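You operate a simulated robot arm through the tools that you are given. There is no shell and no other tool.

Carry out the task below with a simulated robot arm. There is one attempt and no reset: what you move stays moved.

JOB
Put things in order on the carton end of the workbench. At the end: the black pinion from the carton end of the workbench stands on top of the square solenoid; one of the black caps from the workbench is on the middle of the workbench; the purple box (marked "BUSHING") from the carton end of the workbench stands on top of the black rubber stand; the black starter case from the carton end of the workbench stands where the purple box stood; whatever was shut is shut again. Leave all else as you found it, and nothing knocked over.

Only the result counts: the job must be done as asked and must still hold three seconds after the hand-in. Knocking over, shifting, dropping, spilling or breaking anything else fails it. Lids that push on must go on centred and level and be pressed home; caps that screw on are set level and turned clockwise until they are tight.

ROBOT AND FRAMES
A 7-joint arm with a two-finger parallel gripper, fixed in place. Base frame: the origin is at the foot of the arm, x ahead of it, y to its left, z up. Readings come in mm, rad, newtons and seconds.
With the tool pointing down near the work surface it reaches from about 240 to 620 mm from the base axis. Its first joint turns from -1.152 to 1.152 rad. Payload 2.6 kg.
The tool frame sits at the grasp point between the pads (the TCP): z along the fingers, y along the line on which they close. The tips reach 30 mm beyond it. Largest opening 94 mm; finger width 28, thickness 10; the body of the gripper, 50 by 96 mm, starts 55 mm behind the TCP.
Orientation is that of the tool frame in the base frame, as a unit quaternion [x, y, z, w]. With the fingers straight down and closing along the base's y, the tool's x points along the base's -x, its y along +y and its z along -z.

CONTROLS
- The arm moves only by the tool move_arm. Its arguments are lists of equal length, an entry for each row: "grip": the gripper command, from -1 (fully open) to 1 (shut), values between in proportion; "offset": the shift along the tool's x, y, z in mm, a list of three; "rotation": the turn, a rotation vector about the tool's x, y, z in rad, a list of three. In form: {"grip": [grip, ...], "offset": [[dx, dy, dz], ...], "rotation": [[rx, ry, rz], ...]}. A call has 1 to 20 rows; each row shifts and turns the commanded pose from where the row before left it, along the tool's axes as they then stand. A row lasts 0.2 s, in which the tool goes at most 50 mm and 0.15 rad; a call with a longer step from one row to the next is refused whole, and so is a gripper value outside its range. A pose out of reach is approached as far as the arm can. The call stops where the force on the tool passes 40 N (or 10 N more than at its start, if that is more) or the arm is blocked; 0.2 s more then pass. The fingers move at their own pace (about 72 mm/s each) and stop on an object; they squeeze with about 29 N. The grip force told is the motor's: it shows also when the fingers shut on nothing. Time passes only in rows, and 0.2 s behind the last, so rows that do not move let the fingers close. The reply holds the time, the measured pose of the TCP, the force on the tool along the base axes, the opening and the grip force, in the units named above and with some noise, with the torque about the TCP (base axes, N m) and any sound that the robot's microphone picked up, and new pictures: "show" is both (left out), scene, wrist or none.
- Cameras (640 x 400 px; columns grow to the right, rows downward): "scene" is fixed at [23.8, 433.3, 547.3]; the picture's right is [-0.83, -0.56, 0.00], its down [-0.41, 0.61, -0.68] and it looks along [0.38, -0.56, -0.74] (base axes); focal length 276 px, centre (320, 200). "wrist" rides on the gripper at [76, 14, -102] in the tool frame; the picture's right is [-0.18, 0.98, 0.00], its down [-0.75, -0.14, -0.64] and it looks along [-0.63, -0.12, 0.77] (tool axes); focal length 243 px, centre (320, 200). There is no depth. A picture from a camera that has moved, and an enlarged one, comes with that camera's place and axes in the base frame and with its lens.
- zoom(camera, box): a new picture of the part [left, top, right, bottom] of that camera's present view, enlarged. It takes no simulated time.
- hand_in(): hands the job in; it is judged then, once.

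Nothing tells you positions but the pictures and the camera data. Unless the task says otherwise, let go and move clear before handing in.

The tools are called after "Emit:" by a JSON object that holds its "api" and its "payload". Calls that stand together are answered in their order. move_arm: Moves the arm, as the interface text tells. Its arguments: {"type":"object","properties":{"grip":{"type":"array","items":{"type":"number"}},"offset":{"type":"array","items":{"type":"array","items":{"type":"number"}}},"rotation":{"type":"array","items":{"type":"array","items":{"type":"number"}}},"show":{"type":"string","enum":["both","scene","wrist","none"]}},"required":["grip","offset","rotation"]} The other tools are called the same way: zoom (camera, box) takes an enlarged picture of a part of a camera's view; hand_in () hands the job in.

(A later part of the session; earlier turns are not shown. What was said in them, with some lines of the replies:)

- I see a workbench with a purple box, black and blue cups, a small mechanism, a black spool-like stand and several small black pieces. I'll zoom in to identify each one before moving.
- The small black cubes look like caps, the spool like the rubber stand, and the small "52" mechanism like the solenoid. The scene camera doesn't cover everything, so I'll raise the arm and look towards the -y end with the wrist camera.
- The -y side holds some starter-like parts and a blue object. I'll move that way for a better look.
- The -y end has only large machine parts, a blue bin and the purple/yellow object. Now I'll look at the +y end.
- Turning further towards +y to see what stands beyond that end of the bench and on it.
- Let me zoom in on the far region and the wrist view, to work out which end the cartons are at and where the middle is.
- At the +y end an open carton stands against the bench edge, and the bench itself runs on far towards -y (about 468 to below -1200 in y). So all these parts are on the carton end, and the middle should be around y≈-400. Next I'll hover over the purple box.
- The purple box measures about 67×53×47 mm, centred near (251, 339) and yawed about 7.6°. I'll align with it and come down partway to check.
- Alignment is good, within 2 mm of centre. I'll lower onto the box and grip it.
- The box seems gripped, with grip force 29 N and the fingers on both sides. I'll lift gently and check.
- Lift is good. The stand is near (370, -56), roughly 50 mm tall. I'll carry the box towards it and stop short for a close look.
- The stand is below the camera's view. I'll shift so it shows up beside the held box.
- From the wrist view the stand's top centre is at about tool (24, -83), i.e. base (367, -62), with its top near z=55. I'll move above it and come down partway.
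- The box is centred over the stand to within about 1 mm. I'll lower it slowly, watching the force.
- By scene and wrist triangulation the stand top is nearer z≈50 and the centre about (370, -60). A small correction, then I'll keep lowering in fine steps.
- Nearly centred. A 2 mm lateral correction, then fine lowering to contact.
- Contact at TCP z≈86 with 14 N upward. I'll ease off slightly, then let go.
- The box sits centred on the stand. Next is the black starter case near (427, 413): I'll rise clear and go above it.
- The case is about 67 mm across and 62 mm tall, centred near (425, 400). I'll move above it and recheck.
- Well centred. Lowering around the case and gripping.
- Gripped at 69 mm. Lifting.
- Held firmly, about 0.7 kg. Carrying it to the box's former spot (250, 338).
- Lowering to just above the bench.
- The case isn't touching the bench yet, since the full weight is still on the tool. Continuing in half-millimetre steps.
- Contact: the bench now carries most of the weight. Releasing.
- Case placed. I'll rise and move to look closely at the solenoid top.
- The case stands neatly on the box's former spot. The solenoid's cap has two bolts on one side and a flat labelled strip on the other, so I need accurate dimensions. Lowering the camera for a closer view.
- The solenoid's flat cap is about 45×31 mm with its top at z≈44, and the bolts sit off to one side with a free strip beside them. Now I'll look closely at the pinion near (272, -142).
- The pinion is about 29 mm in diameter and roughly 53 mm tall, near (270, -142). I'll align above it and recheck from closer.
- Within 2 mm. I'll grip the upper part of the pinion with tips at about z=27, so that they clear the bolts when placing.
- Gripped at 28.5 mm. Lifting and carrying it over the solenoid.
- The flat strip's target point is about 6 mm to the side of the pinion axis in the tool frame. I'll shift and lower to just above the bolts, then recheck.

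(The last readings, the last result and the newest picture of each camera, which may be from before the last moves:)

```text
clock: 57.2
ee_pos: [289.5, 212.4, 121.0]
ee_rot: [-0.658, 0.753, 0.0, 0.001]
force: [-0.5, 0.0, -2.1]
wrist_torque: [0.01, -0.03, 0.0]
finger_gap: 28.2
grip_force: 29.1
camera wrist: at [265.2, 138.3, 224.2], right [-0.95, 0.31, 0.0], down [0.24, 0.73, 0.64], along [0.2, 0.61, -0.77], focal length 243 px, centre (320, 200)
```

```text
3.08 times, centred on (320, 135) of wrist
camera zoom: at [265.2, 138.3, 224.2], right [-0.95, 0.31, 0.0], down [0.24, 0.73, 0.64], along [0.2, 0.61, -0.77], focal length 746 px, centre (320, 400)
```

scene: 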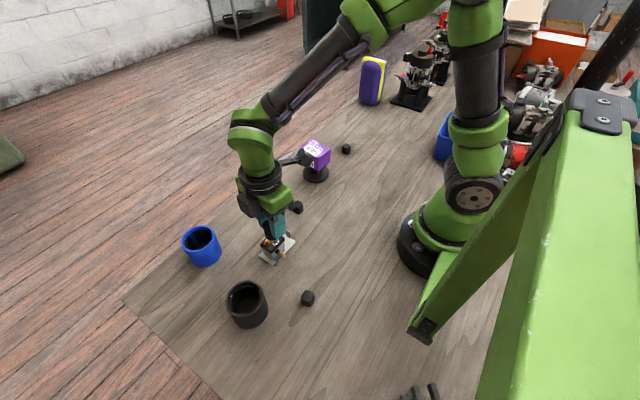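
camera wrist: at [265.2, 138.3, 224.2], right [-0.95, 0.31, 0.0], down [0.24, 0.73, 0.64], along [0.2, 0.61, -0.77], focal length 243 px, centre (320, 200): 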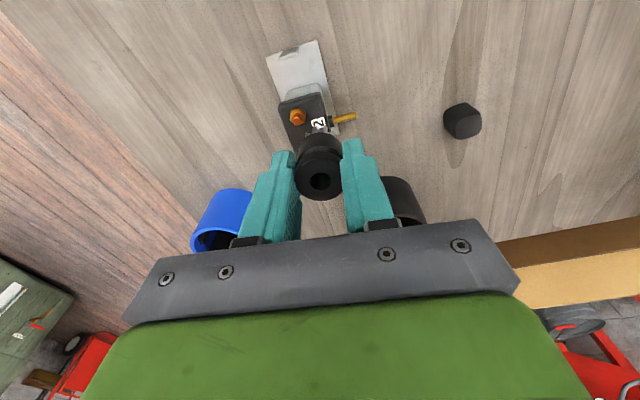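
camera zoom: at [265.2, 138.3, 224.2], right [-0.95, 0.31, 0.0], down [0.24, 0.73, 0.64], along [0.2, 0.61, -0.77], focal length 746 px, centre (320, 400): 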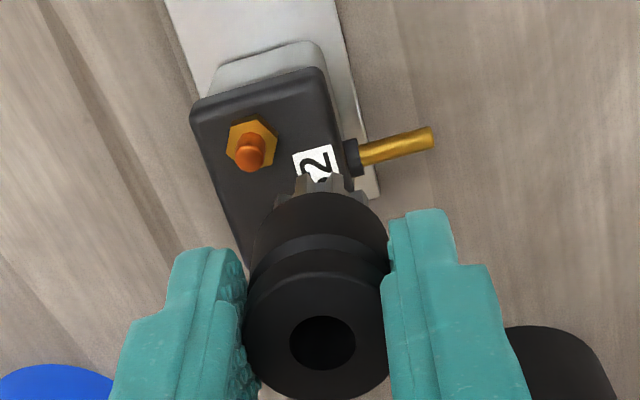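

Alignment matches my estimates; the main uncertainty is the cap height. I'll lower another 8 mm and compare the gear with the label and bolts directly.

Emit:
{"api": "move_arm", "payload": {"grip": [1, 1, 1, 1], "offset": [[0, 0, 3], [0, 0, 3], [0, 0, 3], [0, 0, 0]], "rotation": [[0, 0, 0], [0, 0, 0], [0, 0, 0], [0, 0, 0]], "show": "none"}}

Emit:
{"api": "zoom", "payload": {"camera": "scene", "box": [250, 215, 300, 265]}}

Emit:
{"api": "zoom", "payload": {"camera": "wrist", "box": [260, 80, 380, 180]}}

```text
clock: 58.2
ee_pos: [291.5, 211.2, 114.5]
ee_rot: [-0.658, 0.753, 0.0, 0.001]
force: [-5.1, 0.3, 18.8]
wrist_torque: [0.25, 0.08, 0.05]
finger_gap: 28.5
grip_force: 29.0
```

```text
8.00 times, centred on (275, 240) of scene
camera zoom: at [23.7, 433.3, 547.4], right [-0.83, -0.56, 0.0], down [-0.41, 0.61, -0.68], along [0.38, -0.56, -0.74], focal length 2209 px, centre (680, -120)
```

zoom: 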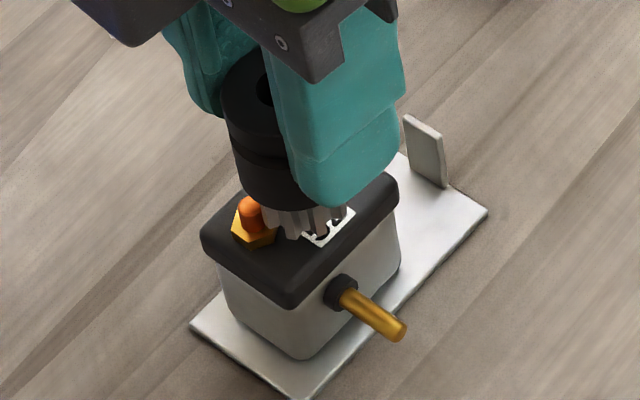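

```text
4.00 times, centred on (320, 130) of wrist
camera zoom: at [267.0, 138.1, 216.6], right [-0.95, 0.31, 0.0], down [0.24, 0.73, 0.64], along [0.2, 0.61, -0.77], focal length 970 px, centre (320, 480)
```

zoom: 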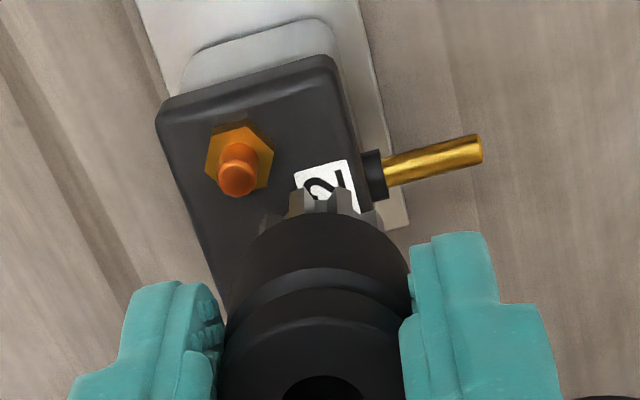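

Contact came early, with 18.8 N and a torque pointing towards the nearer bolt, so the gear rim is catching that bolt's tip. I'll back off upward at once, then turn the wrist to see both bolts from the side.

Emit:
{"api": "move_arm", "payload": {"grip": [1, 1, 1, 1, 1, 1, 1, 1, 1, 1, 1, 1, 1, 1], "offset": [[0, 0, -5], [0, 0, -10], [2.5, 2.5, -5], [0, 0, 0], [0, 0, 0], [0, 0, 0], [0, 0, 0], [0, 0, 0], [0, 0, 0], [0, 0, 0], [0, 0, 0], [0, 0, 0], [0, 0, 0], [0, 0, 0]], "rotation": [[0, 0, 0], [0, 0, 0], [0, 0, 0], [0, 0, 0.1436], [0, 0, 0.1436], [0, 0, 0.1436], [0, 0, 0.1436], [0, 0, 0.1436], [0, 0, 0.1436], [0, 0, 0.1436], [0, 0, 0.1436], [0, 0, 0.1436], [0, 0, 0.1436], [0, 0, 0]]}}

Emit:
{"api": "zoom", "payload": {"camera": "scene", "box": [245, 200, 305, 260]}}

Emit:
{"api": "zoom", "payload": {"camera": "wrist", "box": [240, 70, 400, 200]}}

```text
clock: 61.2
ee_pos: [288.0, 208.0, 133.2]
ee_rot: [0.001, 1.0, 0.0, 0.0]
force: [-0.6, -0.1, -1.0]
wrist_torque: [-0.01, -0.02, 0.03]
finger_gap: 28.3
grip_force: 28.9
camera wrist: at [213.0, 223.3, 235.6], right [0.19, 0.98, 0.0], down [0.75, -0.14, 0.64], along [0.63, -0.12, -0.77], focal length 243 px, centre (320, 200)
```

scene: 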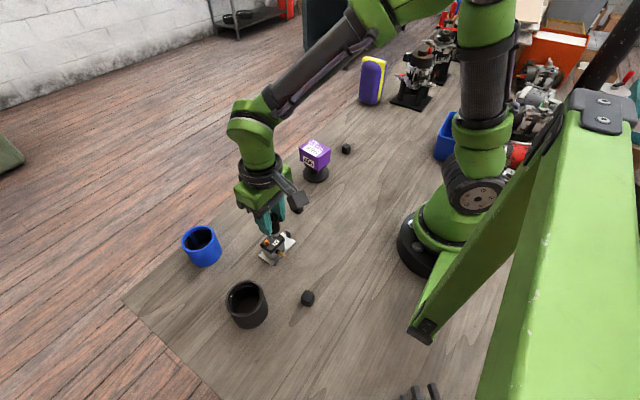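
wrist: 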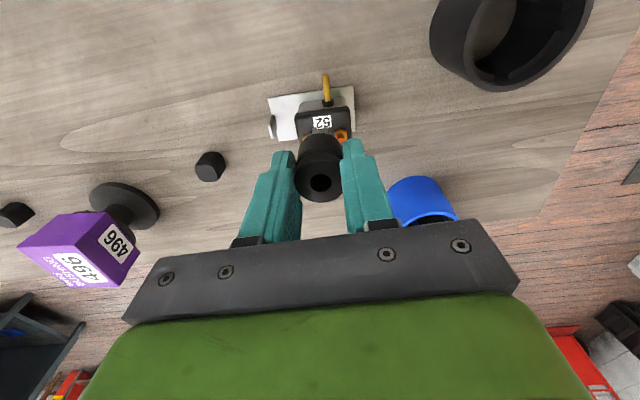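

```text
6.67 times, centred on (275, 230) of scene
camera zoom: at [23.8, 433.3, 547.3], right [-0.83, -0.56, 0.0], down [-0.41, 0.61, -0.68], along [0.38, -0.56, -0.74], focal length 1841 px, centre (620, 0)
```

zoom: 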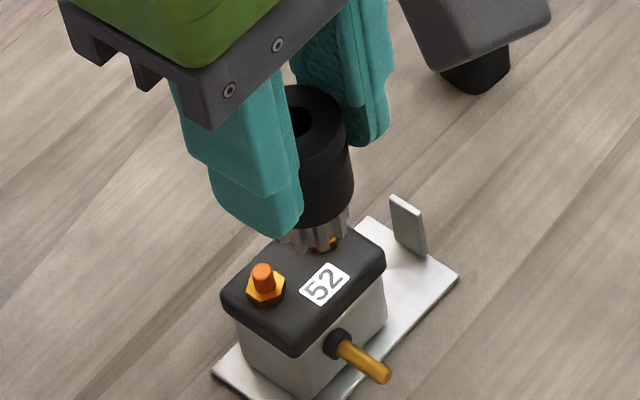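

```text
3.08 times, centred on (320, 135) of wrist
camera zoom: at [213.0, 223.3, 235.6], right [0.19, 0.98, 0.0], down [0.75, -0.14, 0.64], along [0.63, -0.12, -0.77], focal length 746 px, centre (320, 400)
```

zoom: 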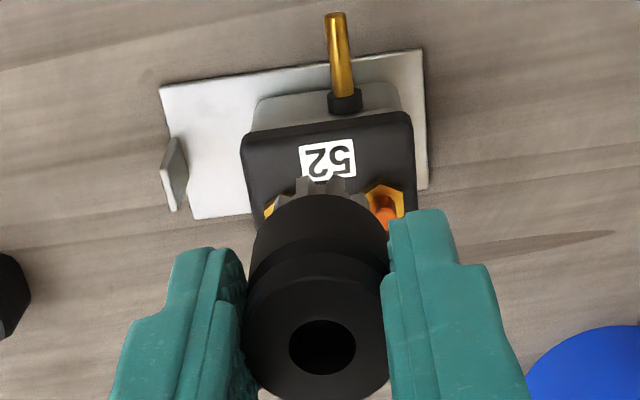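

Triangulating from three views puts the cap top at z≈44, the bolts at about (302, 197) and (302, 223), and the free edge at x≈281.5. The target for the pinion axis is about (286, 210). I'll shift slightly and lower in small steps.

Emit:
{"api": "move_arm", "payload": {"grip": [1, 1, 1, 1, 1, 1, 1], "offset": [[1.2, 1.9, 5], [0, 0, 5], [0, 0, 4], [0, 0, 3], [0, 0, 2], [0, 0, 2], [0, 0, 0]], "rotation": [[0, 0, 0], [0, 0, 0], [0, 0, 0], [0, 0, 0], [0, 0, 0], [0, 0, 0], [0, 0, 0]], "show": "none"}}

Emit:
{"api": "zoom", "payload": {"camera": "scene", "box": [245, 210, 305, 270]}}

Emit:
{"api": "zoom", "payload": {"camera": "wrist", "box": [260, 80, 380, 180]}}

```text
clock: 62.8
ee_pos: [288.0, 210.9, 111.8]
ee_rot: [0.0, 1.0, 0.0, 0.0]
force: [-0.4, -0.7, -0.8]
wrist_torque: [-0.08, -0.03, -0.02]
finger_gap: 28.5
grip_force: 28.7
```

```text
6.67 times, centred on (275, 240) of scene
camera zoom: at [23.8, 433.3, 547.3], right [-0.83, -0.56, 0.0], down [-0.41, 0.61, -0.68], along [0.38, -0.56, -0.74], focal length 1841 px, centre (620, -67)
```

zoom: 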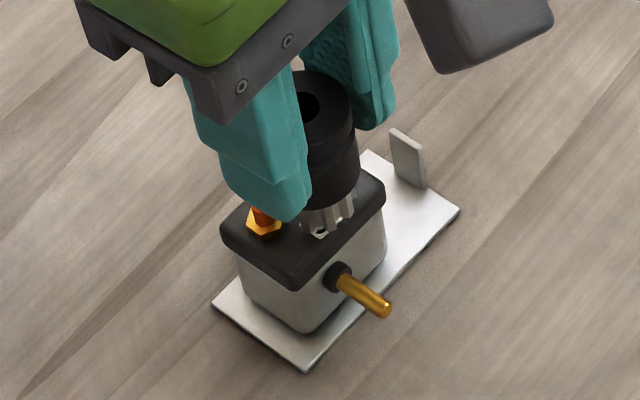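

```text
4.00 times, centred on (320, 130) of wrist
camera zoom: at [211.4, 225.6, 214.2], right [0.18, 0.98, 0.0], down [0.75, -0.14, 0.64], along [0.63, -0.12, -0.77], focal length 970 px, centre (320, 480)
```

zoom: 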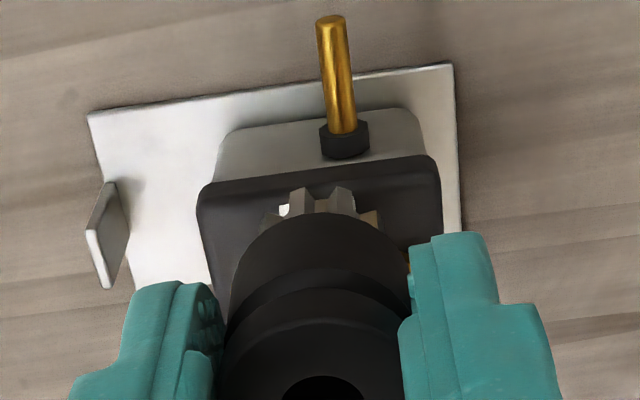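

No contact now at a height already below the bolt tips. I'll shift 1.2 mm further towards the free edge for nut clearance and keep lowering.

Emit:
{"api": "move_arm", "payload": {"grip": [1, 1, 1, 1, 1], "offset": [[1.2, 0.2, 0], [0, 0, 2], [0, 0, 2], [0, 0, 1.5], [0, 0, 0]], "rotation": [[0, 0, 0], [0, 0, 0], [0, 0, 0], [0, 0, 0], [0, 0, 0]], "show": "none"}}

Emit:
{"api": "zoom", "payload": {"camera": "scene", "box": [245, 210, 305, 270]}}

Emit:
{"api": "zoom", "payload": {"camera": "wrist", "box": [260, 80, 380, 180]}}

```text
clock: 64.0
ee_pos: [286.5, 211.3, 106.9]
ee_rot: [0.0, 1.0, 0.0, -0.001]
force: [0.0, 0.3, -1.2]
wrist_torque: [-0.02, -0.03, -0.02]
finger_gap: 28.2
grip_force: 29.2
```

```text
6.67 times, centred on (275, 240) of scene
camera zoom: at [23.8, 433.3, 547.3], right [-0.83, -0.56, 0.0], down [-0.41, 0.61, -0.68], along [0.38, -0.56, -0.74], focal length 1841 px, centre (620, -67)
```

zoom: 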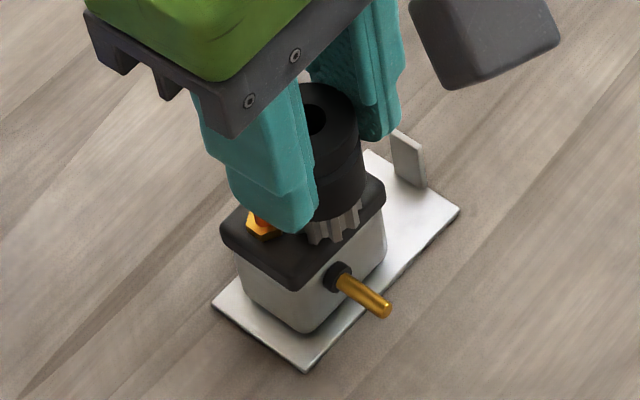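

```text
4.00 times, centred on (320, 130) of wrist
camera zoom: at [210.1, 225.2, 208.7], right [0.18, 0.98, 0.0], down [0.75, -0.14, 0.64], along [0.63, -0.12, -0.77], focal length 970 px, centre (320, 480)
```

zoom: 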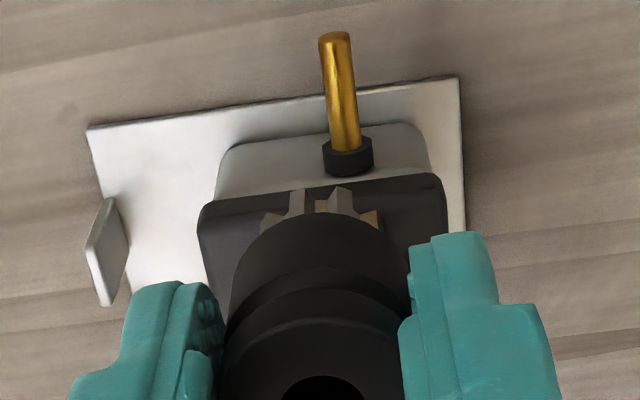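

Still no contact. Continuing down in 1 mm steps.

Emit:
{"api": "move_arm", "payload": {"grip": [1, 1, 1, 1, 1], "offset": [[0, 0, 1], [0, 0, 1], [0, 0, 1], [0, 0, 0], [0, 0, 0]], "rotation": [[0, 0, 0], [0, 0, 0], [0, 0, 0], [0, 0, 0], [0, 0, 0]], "show": "none"}}

```text
clock: 65.2
ee_pos: [285.2, 210.5, 103.5]
ee_rot: [0.0, 1.0, 0.0, 0.001]
force: [0.2, -0.6, -2.0]
wrist_torque: [-0.01, 0.0, 0.01]
finger_gap: 28.4
grip_force: 28.9
```

Emit:
{"api": "move_arm", "payload": {"grip": [1, 1, 1, 1], "offset": [[0, 0, 0.8], [0, 0, 0.8], [0, 0, 0], [0, 0, 0]], "rotation": [[0, 0, 0], [0, 0, 0], [0, 0, 0], [0, 0, 0]], "show": "none"}}

Emit:
{"api": "zoom", "payload": {"camera": "scene", "box": [245, 210, 305, 270]}}

Emit:
{"api": "zoom", "payload": {"camera": "wrist", "box": [260, 80, 380, 180]}}

```text
clock: 66.2
ee_pos: [286.6, 211.5, 102.5]
ee_rot: [-0.001, 1.0, 0.001, 0.001]
force: [-1.2, -2.2, 19.4]
wrist_torque: [-0.12, 0.05, 0.03]
finger_gap: 28.2
grip_force: 29.0
```

```text
6.67 times, centred on (275, 240) of scene
camera zoom: at [23.7, 433.3, 547.4], right [-0.83, -0.56, 0.0], down [-0.41, 0.61, -0.68], along [0.38, -0.56, -0.74], focal length 1841 px, centre (620, -67)
```

zoom: 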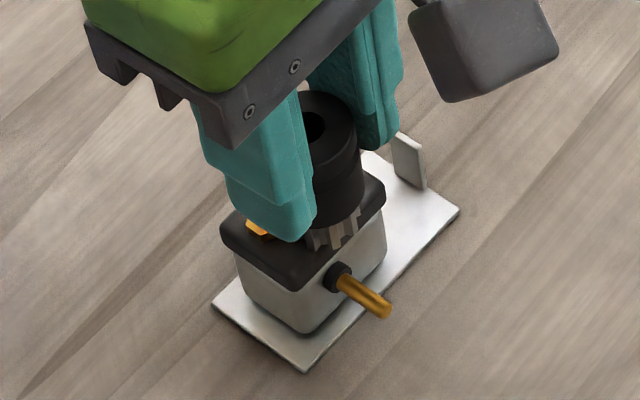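

```text
4.00 times, centred on (320, 130) of wrist
camera zoom: at [210.3, 225.8, 204.5], right [0.18, 0.98, 0.0], down [0.75, -0.14, 0.64], along [0.63, -0.12, -0.76], focal length 970 px, centre (320, 480)
```

zoom: 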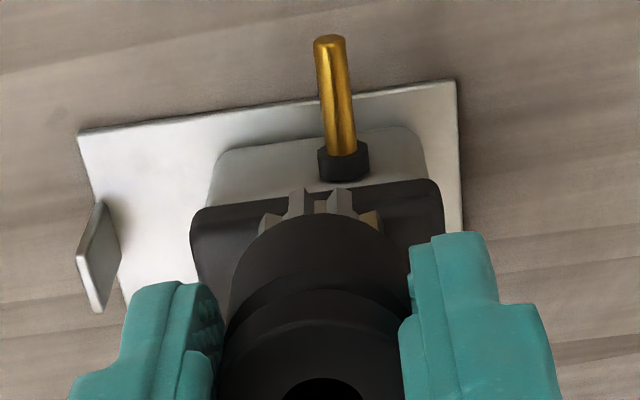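

Contact at TCP z≈102.5 with torques showing a centred, flat contact, which fits the cap surface at z≈45. I'll ease the press before letting go.

Emit:
{"api": "move_arm", "payload": {"grip": [1, 1, 1], "offset": [[0, 0, -0.5], [0, 0, 0], [0, 0, 0]], "rotation": [[0, 0, 0], [0, 0, 0], [0, 0, 0]], "show": "none"}}

```text
clock: 67.0
ee_pos: [286.2, 210.2, 101.8]
ee_rot: [-0.001, 1.0, 0.0, 0.0]
force: [3.1, 2.5, 8.3]
wrist_torque: [0.09, -0.24, -0.03]
finger_gap: 28.4
grip_force: 28.7
```

Emit:
{"api": "move_arm", "payload": {"grip": [1, 1, 1], "offset": [[0, 0, -0.3], [0, 0, 0], [0, 0, 0]], "rotation": [[0, 0, 0], [0, 0, 0], [0, 0, 0]], "show": "none"}}

```text
clock: 67.8
ee_pos: [284.9, 211.3, 103.3]
ee_rot: [0.0, 1.0, -0.001, -0.001]
force: [-0.2, -0.2, -0.2]
wrist_torque: [0.02, -0.01, 0.01]
finger_gap: 28.4
grip_force: 28.6
```

Force is near zero, so the pinion is just resting. I'll open only slightly at first, so the fingers can still catch it if it leans.

Emit:
{"api": "move_arm", "payload": {"grip": [1, 0.3, 0.3, 0.3], "offset": [[0, 0, 0.15], [0, 0, 0], [0, 0, 0], [0, 0, 0]], "rotation": [[0, 0, 0], [0, 0, 0], [0, 0, 0], [0, 0, 0]], "show": "none"}}

Emit:
{"api": "zoom", "payload": {"camera": "scene", "box": [245, 210, 305, 270]}}

Emit:
{"api": "zoom", "payload": {"camera": "wrist", "box": [260, 80, 380, 180]}}

Emit:
{"api": "zoom", "payload": {"camera": "wrist", "box": [240, 100, 400, 220]}}

```text
clock: 68.8
ee_pos: [286.0, 211.7, 102.1]
ee_rot: [0.0, 1.0, 0.0, 0.0]
force: [-1.0, -0.5, 0.3]
wrist_torque: [0.02, -0.01, -0.02]
finger_gap: 33.0
grip_force: 0.0
```

```text
6.67 times, centred on (275, 240) of scene
camera zoom: at [23.8, 433.3, 547.3], right [-0.83, -0.56, 0.0], down [-0.41, 0.61, -0.68], along [0.38, -0.56, -0.74], focal length 1841 px, centre (620, -67)
```

zoom: 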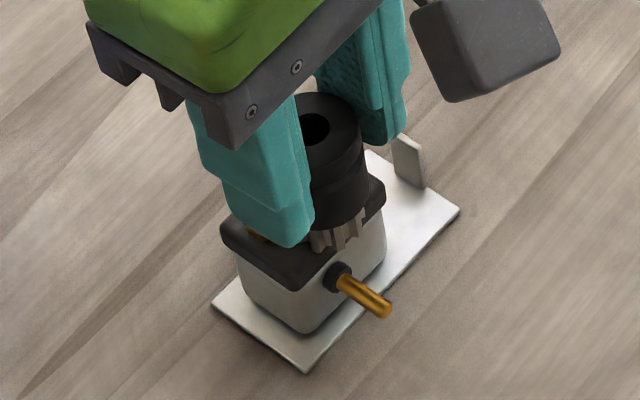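

```text
4.00 times, centred on (320, 130) of wrist
camera zoom: at [209.6, 225.8, 205.0], right [0.18, 0.98, 0.0], down [0.75, -0.14, 0.64], along [0.63, -0.12, -0.77], focal length 970 px, centre (320, 480)
```

zoom: 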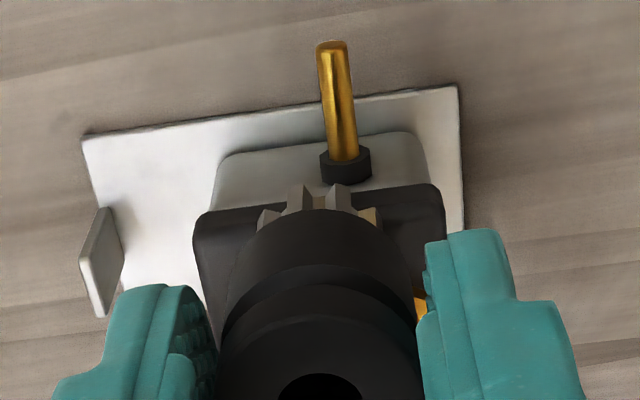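

```text
3.33 times, centred on (320, 160) of wrist
camera zoom: at [209.6, 225.8, 205.0], right [0.18, 0.98, 0.0], down [0.75, -0.14, 0.64], along [0.63, -0.12, -0.77], focal length 809 px, centre (320, 333)
```

zoom: 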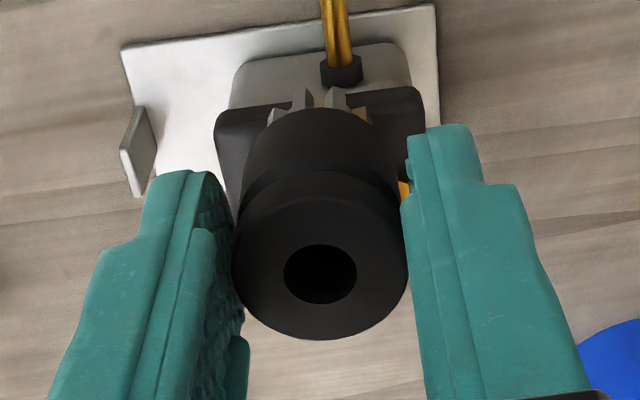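

The pinion stands upright on the cap without support in the tipping direction. I'll open fully and rise straight up.

Emit:
{"api": "move_arm", "payload": {"grip": [-0.1, -0.5, -0.5, -0.5, -0.5, -0.5, -0.5], "offset": [[0, 0, 0], [0, 0, 0], [0, 0, -10], [0, 0, -20], [0, 0, -30], [0, 0, -30], [0, 0, 0]], "rotation": [[0, 0, 0], [0, 0, 0], [0, 0, 0], [0, 0, 0], [0, 0, 0], [0, 0, 0], [0, 0, 0]]}}

Emit:
{"api": "zoom", "payload": {"camera": "scene", "box": [245, 210, 305, 270]}}

Emit:
{"api": "zoom", "payload": {"camera": "wrist", "box": [240, 30, 400, 150]}}

```text
clock: 70.4
ee_pos: [288.7, 213.0, 192.7]
ee_rot: [-0.001, 1.0, 0.0, 0.001]
force: [0.9, -0.2, -0.5]
wrist_torque: [0.05, 0.0, 0.0]
finger_gap: 70.6
grip_force: 0.0
camera wrist: at [212.0, 227.2, 294.8], right [0.18, 0.98, 0.0], down [0.75, -0.14, 0.64], along [0.63, -0.12, -0.77], focal length 243 px, centre (320, 200)
```

scene: 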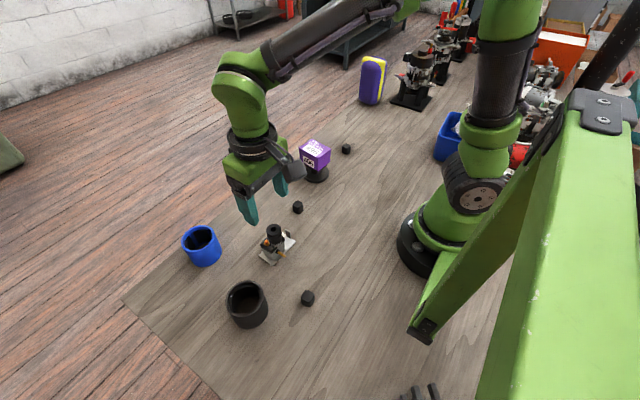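
wrist: 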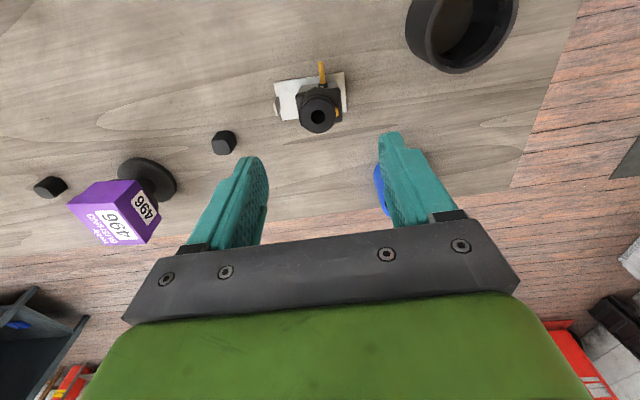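

```text
6.67 times, centred on (275, 240) of scene
camera zoom: at [23.8, 433.3, 547.3], right [-0.83, -0.56, 0.0], down [-0.41, 0.61, -0.68], along [0.38, -0.56, -0.74], focal length 1841 px, centre (620, -67)
```

zoom: 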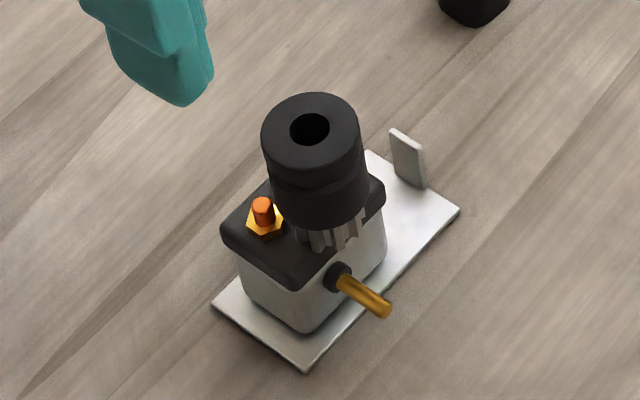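

```text
3.33 times, centred on (320, 90) of wrist
camera zoom: at [212.0, 227.2, 294.8], right [0.18, 0.98, 0.0], down [0.75, -0.14, 0.64], along [0.63, -0.12, -0.77], focal length 809 px, centre (320, 567)
```

zoom: 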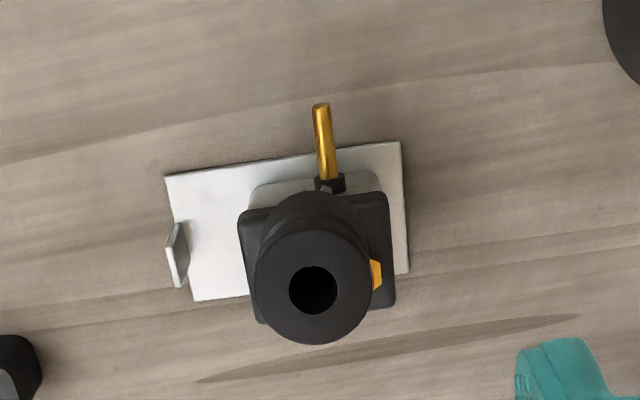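

The pinion stands upright and the solenoid hasn't moved. The last item is a black cap: I'll use the one near (350, -195), nearest the bench's middle.

Emit:
{"api": "move_arm", "payload": {"grip": [-0.5, -0.5, -0.5, -0.5, -0.5, -0.5, -0.5, -0.5, -0.5, -0.5, -0.5, -0.5, -0.5], "offset": [[-6, -37, 0], [-6, -37, 0], [-6, -37, 0], [-6, -37, 0], [-6, -37, 0], [-6, -37, 0], [-6, -37, 0], [-6, -37, 0], [-6, -37, 0], [-6, -37, 0], [-3, -36, 0], [0, 0, 0], [0, 0, 0]], "rotation": [[0, 0, 0], [0, 0, 0], [0, 0, 0], [0, 0, 0], [0, 0, 0], [0, 0, 0], [0, 0, 0], [0, 0, 0], [0, 0, 0], [0, 0, 0], [0, 0, 0], [0, 0, 0], [0, 0, 0]]}}

Emit:
{"api": "zoom", "payload": {"camera": "wrist", "box": [220, 0, 420, 150]}}

Emit:
{"api": "zoom", "payload": {"camera": "scene", "box": [220, 120, 380, 280]}}

```text
clock: 73.2
ee_pos: [349.3, -198.3, 191.1]
ee_rot: [0.0, 1.0, 0.0, 0.0]
force: [-0.7, -0.1, 0.6]
wrist_torque: [0.0, -0.01, 0.0]
finger_gap: 70.3
grip_force: 0.0
camera wrist: at [273.6, -182.7, 294.5], right [0.18, 0.98, 0.0], down [0.75, -0.14, 0.64], along [0.63, -0.12, -0.77], focal length 243 px, centre (320, 200)
```

scene: 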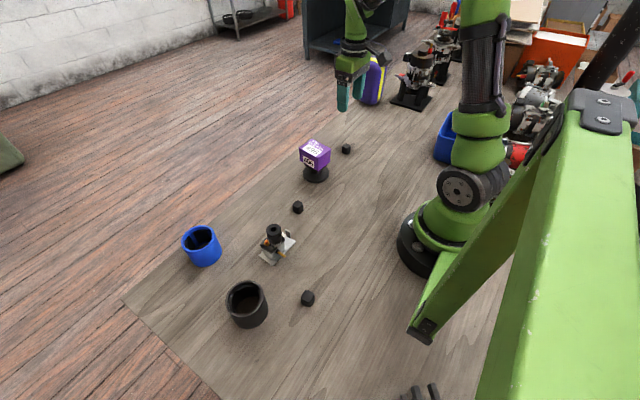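
wrist: 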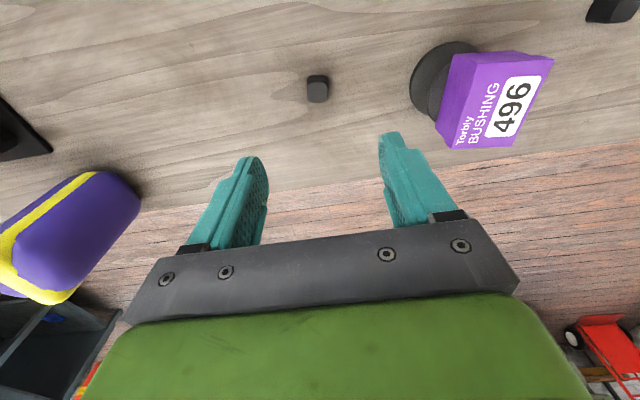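

```text
2.67 times, centred on (320, 75) of wrist
camera zoom: at [273.6, -182.7, 294.5], right [0.18, 0.98, 0.0], down [0.75, -0.14, 0.64], along [0.63, -0.12, -0.77], focal length 647 px, centre (320, 533)
```

zoom: 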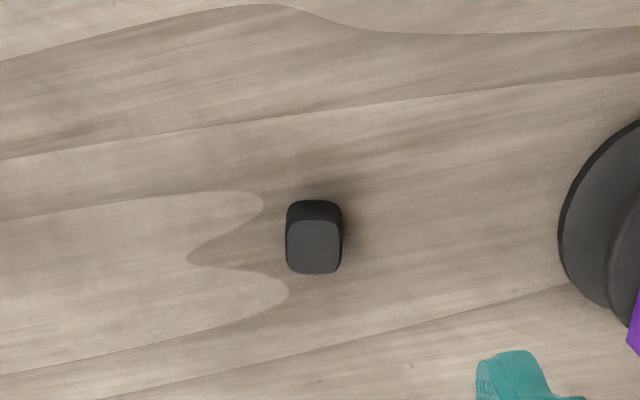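

```text
2.50 times, centred on (300, 200) of scene
camera zoom: at [23.8, 433.3, 547.3], right [-0.83, -0.56, 0.0], down [-0.41, 0.61, -0.68], along [0.38, -0.56, -0.74], focal length 690 px, centre (370, 200)
```

zoom: 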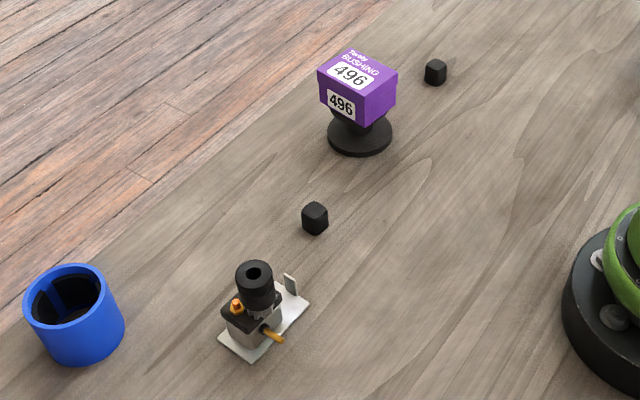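

The cap is about 22 mm, at roughly (349, -201). Lowering partway and rechecking alignment.

Emit:
{"api": "move_arm", "payload": {"grip": [-0.5, -0.5, -0.5, -0.5, -0.5, -0.5], "offset": [[0, -3.2, 0], [0, 0, 35], [0, 0, 40], [0, 0, 25], [0, 0, 10], [0, 0, 0]], "rotation": [[0, 0, 0], [0, 0, 0], [0, 0, 0], [0, 0, 0], [0, 0, 0], [0, 0, 0]], "show": "wrist"}}

Emit:
{"api": "zoom", "payload": {"camera": "wrist", "box": [240, 60, 400, 180]}}

```text
clock: 74.6
ee_pos: [349.7, -197.8, 83.5]
ee_rot: [0.001, 1.0, 0.0, 0.0]
force: [-0.7, 0.4, -0.3]
wrist_torque: [0.01, 0.06, 0.02]
finger_gap: 70.7
grip_force: 0.1
camera wrist: at [273.3, -182.6, 186.1], right [0.18, 0.98, 0.0], down [0.75, -0.14, 0.64], along [0.63, -0.12, -0.77], focal length 243 px, centre (320, 200)
```

wrist: 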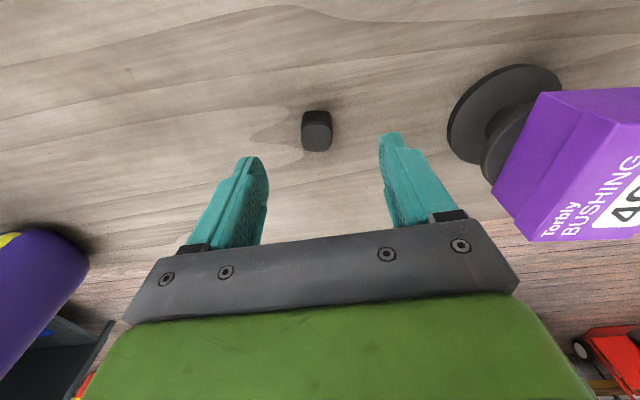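

```text
3.33 times, centred on (320, 120) of wrist
camera zoom: at [273.3, -182.6, 186.1], right [0.18, 0.98, 0.0], down [0.75, -0.14, 0.64], along [0.63, -0.12, -0.77], focal length 809 px, centre (320, 467)
```

zoom: 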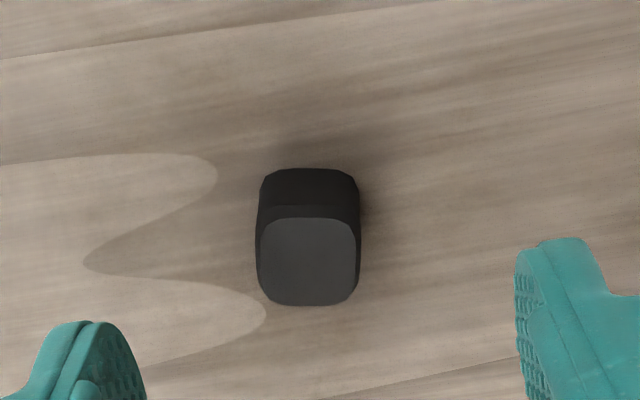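

Emit:
{"api": "move_arm", "payload": {"grip": [-0.5, -0.5, -0.5], "offset": [[-1.5, -2.8, 20], [0, 0, 0], [0, 0, 0]], "rotation": [[0, 0, 0], [0, 0, 0], [0, 0, 0]], "show": "none"}}

Emit:
{"api": "zoom", "payload": {"camera": "wrist", "box": [240, 80, 400, 200]}}

```text
clock: 75.4
ee_pos: [350.1, -199.7, 64.1]
ee_rot: [-0.001, 1.0, 0.0, 0.0]
force: [-0.7, 0.9, 0.3]
wrist_torque: [-0.03, 0.0, -0.03]
finger_gap: 70.4
grip_force: 0.1
```

```text
3.33 times, centred on (320, 140) of wrist
camera zoom: at [273.2, -185.6, 166.7], right [0.18, 0.98, 0.0], down [0.75, -0.14, 0.64], along [0.63, -0.12, -0.77], focal length 809 px, centre (320, 400)
```

zoom: 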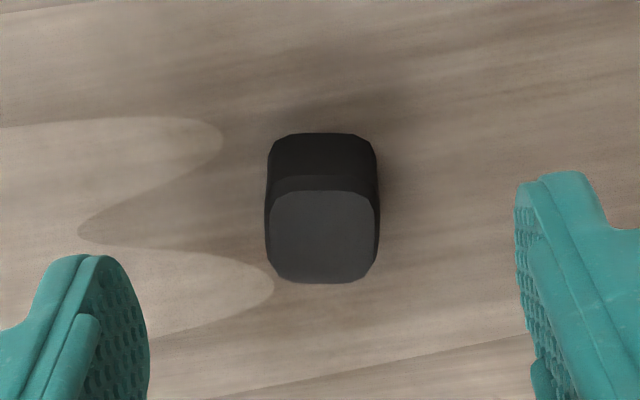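

Aligned. Lowering and gripping the cap.

Emit:
{"api": "move_arm", "payload": {"grip": [-0.5, -0.5, -0.5, 1, 1, 1, 1, 1], "offset": [[-1.5, -0.3, 15], [0, 0, 13], [0, 0, 0], [0, 0, 0], [0, 0, 0], [0, 0, 0], [0, 0, 0], [0, 0, 0]], "rotation": [[0, 0, 0], [0, 0, 0], [0, 0, 0], [0, 0, 0], [0, 0, 0], [0, 0, 0], [0, 0, 0], [0, 0, 0]]}}

```text
clock: 77.2
ee_pos: [351.3, -202.8, 36.1]
ee_rot: [-0.001, 1.0, -0.001, 0.0]
force: [-0.9, 0.2, -0.7]
wrist_torque: [0.03, -0.01, -0.01]
finger_gap: 22.7
grip_force: 28.9
camera wrist: at [275.1, -187.2, 138.4], right [0.18, 0.98, 0.0], down [0.75, -0.14, 0.64], along [0.63, -0.12, -0.77], focal length 243 px, centre (320, 200)
```

scene: 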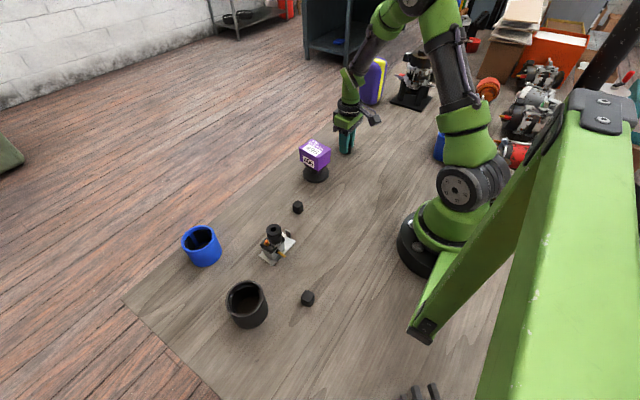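
wrist: 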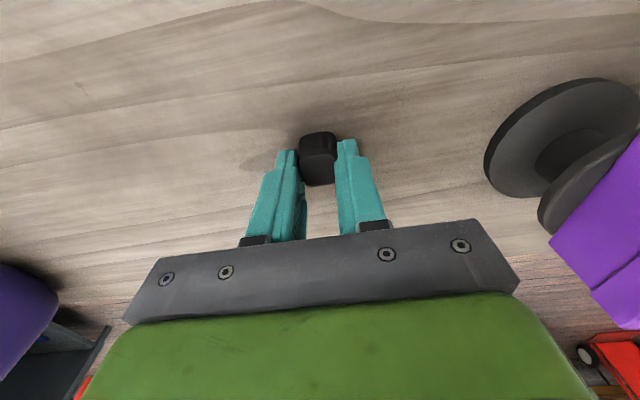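

Gripped at 22.7 mm. Lifting and carrying it towards the middle of the bench, first checking that the spot is clear.

Emit:
{"api": "move_arm", "payload": {"grip": [1, 1, 1, 1, 1, 1, 1, 1, 1, 1, 1, 1, 1, 1], "offset": [[0, 0, -8], [0, 0, -35], [0, 0, -50], [0, 0, -50], [9.5, -24, 0], [9.5, -24, 0], [9.5, -24, 0], [9.5, -24, 0], [9.5, -24, 0], [9.5, -24, 0], [9.5, -24, 0], [9.5, -24, 0], [0, 0, 0], [0, 0, 0]], "rotation": [[0, 0, 0], [0, 0, 0], [0, 0, 0], [0, 0, 0], [0, 0, 0], [0, 0, 0], [0, 0, 0], [0, 0, 0], [0, 0, 0], [0, 0, 0], [0, 0, 0], [0, 0, 0], [0, 0, 0], [0, 0, 0]]}}

```text
clock: 80.2
ee_pos: [276.3, -393.1, 179.6]
ee_rot: [0.0, 1.0, 0.0, 0.0]
force: [0.1, -0.2, -1.3]
wrist_torque: [0.01, 0.03, 0.0]
finger_gap: 22.5
grip_force: 28.7
camera wrist: at [200.3, -378.9, 282.9], right [0.18, 0.98, 0.0], down [0.75, -0.14, 0.64], along [0.63, -0.12, -0.77], focal length 243 px, centre (320, 200)
```

scene: 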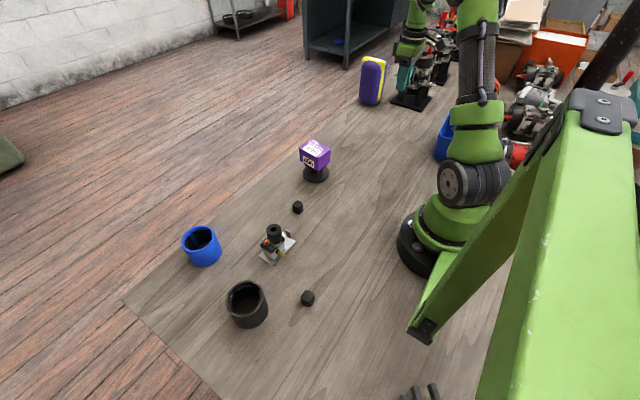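
wrist: 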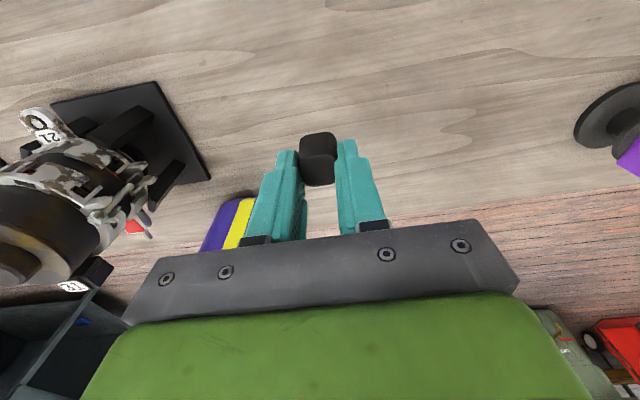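

The spot at (276, -393) is clear bare bench between the other parts. Lowering the cap.

Emit:
{"api": "move_arm", "payload": {"grip": [1, 1, 1, 1, 1, 1, 1, 1], "offset": [[0, 0, 35], [0, 0, 40], [0, 0, 35], [0, 0, 20], [0, 0, 8], [0, 0, 2], [0, 0, 0], [0, 0, 0]], "rotation": [[0, 0, 0], [0, 0, 0], [0, 0, 0], [0, 0, 0], [0, 0, 0], [0, 0, 0], [0, 0, 0], [0, 0, 0]]}}

```text
clock: 82.0
ee_pos: [276.1, -395.6, 37.4]
ee_rot: [0.001, 1.0, 0.0, 0.0]
force: [0.3, -0.9, -0.5]
wrist_torque: [-0.01, 0.0, 0.04]
finger_gap: 22.8
grip_force: 28.6
camera wrist: at [200.2, -380.7, 139.1], right [0.18, 0.98, 0.0], down [0.75, -0.14, 0.64], along [0.63, -0.12, -0.77], focal length 243 px, centre (320, 200)
```

scene: 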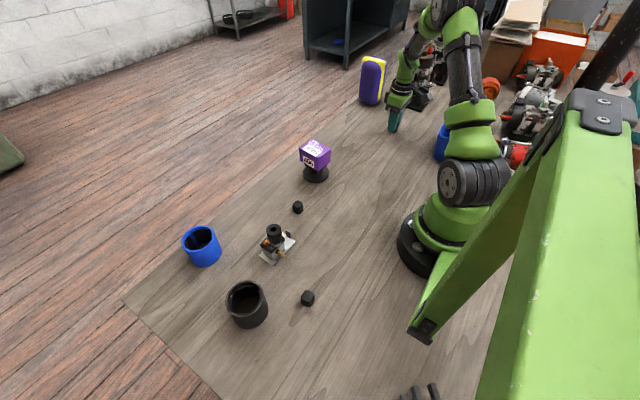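
wrist: 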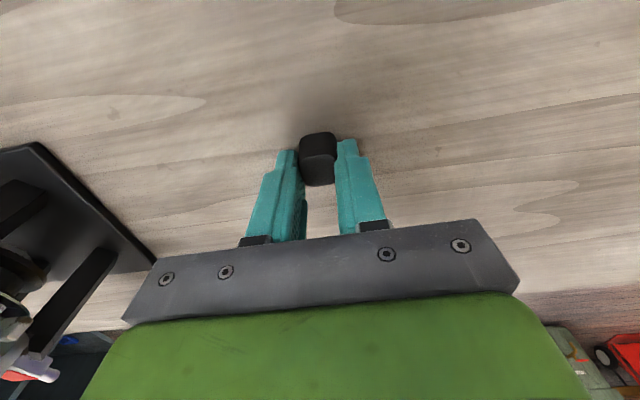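

Emit:
{"api": "move_arm", "payload": {"grip": [1, 1, 1], "offset": [[0, 0, 1], [0, 0, 0.5], [0, 0, 0]], "rotation": [[0, 0, 0], [0, 0, 0], [0, 0, 0]], "show": "none"}}

```text
clock: 82.8
ee_pos: [276.2, -395.1, 36.8]
ee_rot: [0.0, 1.0, 0.0, 0.001]
force: [-0.3, -0.2, 0.4]
wrist_torque: [-0.02, -0.01, 0.0]
finger_gap: 22.5
grip_force: 28.8
```

No contact yet. Continuing in fine steps.

Emit:
{"api": "move_arm", "payload": {"grip": [1, 1, 1, 1], "offset": [[0, 0, 0.5], [0, 0, 0.5], [0, 0, 0], [0, 0, 0]], "rotation": [[0, 0, 0], [0, 0, 0], [0, 0, 0], [0, 0, 0]], "show": "none"}}

```text
clock: 83.8
ee_pos: [275.9, -395.0, 35.8]
ee_rot: [0.0, 1.0, 0.0, 0.0]
force: [0.0, -1.2, 1.7]
wrist_torque: [-0.03, -0.03, -0.04]
finger_gap: 22.6
grip_force: 28.7
```

Emit:
{"api": "move_arm", "payload": {"grip": [1, 1, 1], "offset": [[0, 0, 0.4], [0, 0, 0], [0, 0, 0]], "rotation": [[0, 0, 0], [0, 0, 0], [0, 0, 0]], "show": "none"}}

```text
clock: 84.6
ee_pos: [276.3, -394.7, 36.7]
ee_rot: [0.001, 1.0, 0.001, 0.0]
force: [-2.8, -2.6, 7.7]
wrist_torque: [-0.13, 0.06, 0.04]
finger_gap: 22.7
grip_force: 28.4
```

The cap is on the bench, with 7.7 N of contact. Releasing and rising clear.

Emit:
{"api": "move_arm", "payload": {"grip": [1, 0.3, -0.2, -0.3, -0.3, -0.3, -0.3, -0.3, -0.3], "offset": [[0, 0, -0.2], [0, 0, 0], [0, 0, 0], [0, 0, 0], [0, 0, -15], [0, 0, -35], [0, 0, -45], [0, 0, -45], [0, 0, 0]], "rotation": [[0, 0, 0], [0, 0, 0], [0, 0, 0], [0, 0, 0], [0, 0, 0], [0, 0, 0], [0, 0, 0], [0, 0, 0], [0, 0, 0]]}}

Emit:
{"api": "zoom", "payload": {"camera": "wrist", "box": [200, 20, 440, 180]}}

Emit:
{"api": "zoom", "payload": {"camera": "scene", "box": [170, 110, 350, 340]}}

```text
clock: 86.6
ee_pos: [272.6, -392.7, 173.0]
ee_rot: [0.0, 1.0, 0.001, 0.001]
force: [0.0, 0.0, -0.3]
wrist_torque: [0.02, -0.03, 0.02]
finger_gap: 61.4
grip_force: 0.1
camera wrist: at [197.7, -377.8, 276.1], right [0.18, 0.98, 0.0], down [0.75, -0.14, 0.64], along [0.63, -0.12, -0.77], focal length 243 px, centre (320, 200)
```

scene: 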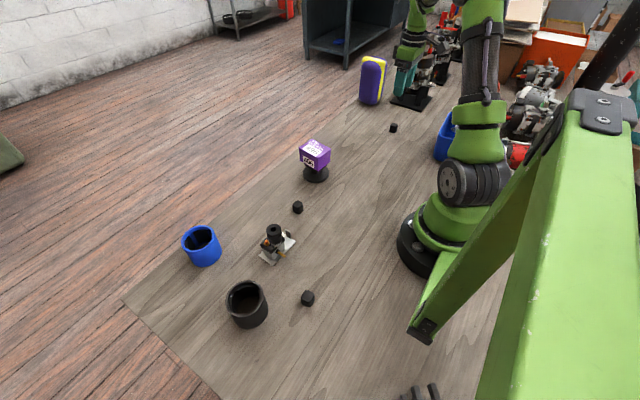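
wrist: 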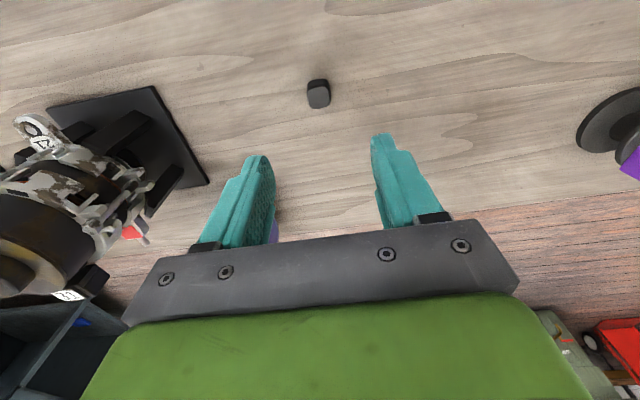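

```text
2.50 times, centred on (320, 100) of wrist
camera zoom: at [197.7, -377.8, 276.1], right [0.18, 0.98, 0.0], down [0.75, -0.14, 0.64], along [0.63, -0.12, -0.77], focal length 606 px, centre (320, 450)
```

zoom: 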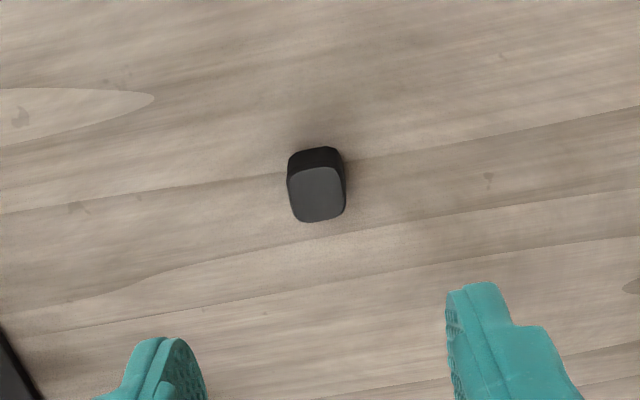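

```text
1.74 times, centred on (260, 225) of scene
camera zoom: at [23.8, 433.3, 547.3], right [-0.83, -0.56, 0.0], down [-0.41, 0.61, -0.68], along [0.38, -0.56, -0.74], focal length 480 px, centre (424, 156)
```

zoom: 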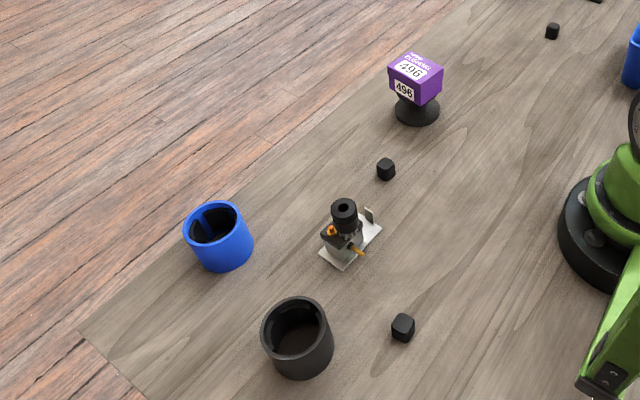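

Everything appears in place, with the cap standing on the bench's middle. A last check of the pinion and the box before handing in.

Emit:
{"api": "zoom", "payload": {"camera": "scene", "box": [245, 210, 305, 270]}}

Emit:
{"api": "zoom", "payload": {"camera": "scene", "box": [270, 110, 360, 200]}}

```text
6.67 times, centred on (275, 240) of scene
camera zoom: at [23.8, 433.3, 547.3], right [-0.83, -0.56, 0.0], down [-0.41, 0.61, -0.68], along [0.38, -0.56, -0.74], focal length 1841 px, centre (620, -67)
```

zoom: 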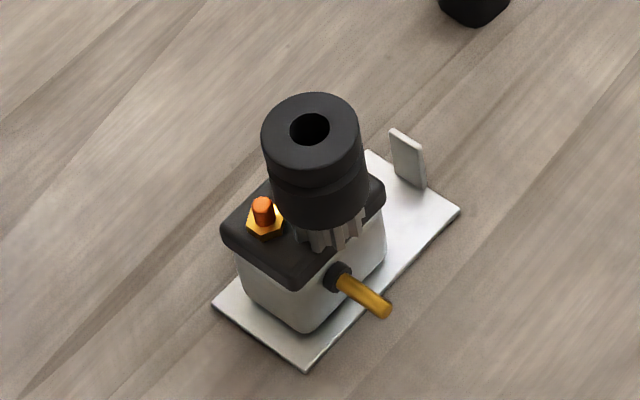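

```text
4.44 times, centred on (315, 155) of scene
camera zoom: at [23.8, 433.3, 547.3], right [-0.83, -0.56, 0.0], down [-0.41, 0.61, -0.68], along [0.38, -0.56, -0.74], focal length 1227 px, centre (342, 400)
```

zoom: 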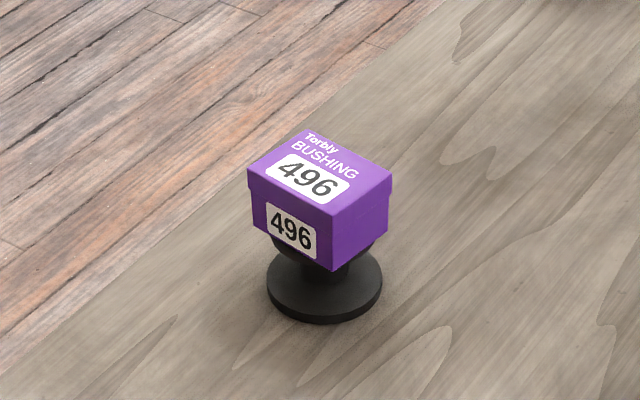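

The pinion is upright on the solenoid, the box is on the stand, the case is on the box's former spot and the cap is on the bench's middle. The arm is clear, so I'm handing in.

Emit:
{"api": "hand_in", "payload": {}}

```text
The job is handed in.
```

I've handed the job in, with every item placed and the arm clear. I took "the middle of the workbench" to be around y = -395 mm, based on how far the bench seems to run. Nothing on the bench marks the middle, so that's the placement I'm least sure of.

- **Pinion:** it stands upright on the flat strip of the solenoid's cap, beside the two bolts. Its centre is only about 3–5 mm in from the cap's edge. It hadn't moved in the last picture, about 15 seconds after I let go.
- **Early contact:** on the first try at placing the pinion, its rim touched a bolt tip with about 19 N. I backed off, and the solenoid doesn't appear to have moved.
- **Purple box:** it sits centred on the black rubber stand.
- **Black starter case:** it stands where the purple box was, at about (250, 338) mm.
- **Black cap:** I moved the one that was near (350, -200) mm. It now stands on bare bench at about (276, -395) mm.

I opened nothing, so there was nothing to shut again. In the last pictures nothing else had shifted or fallen.
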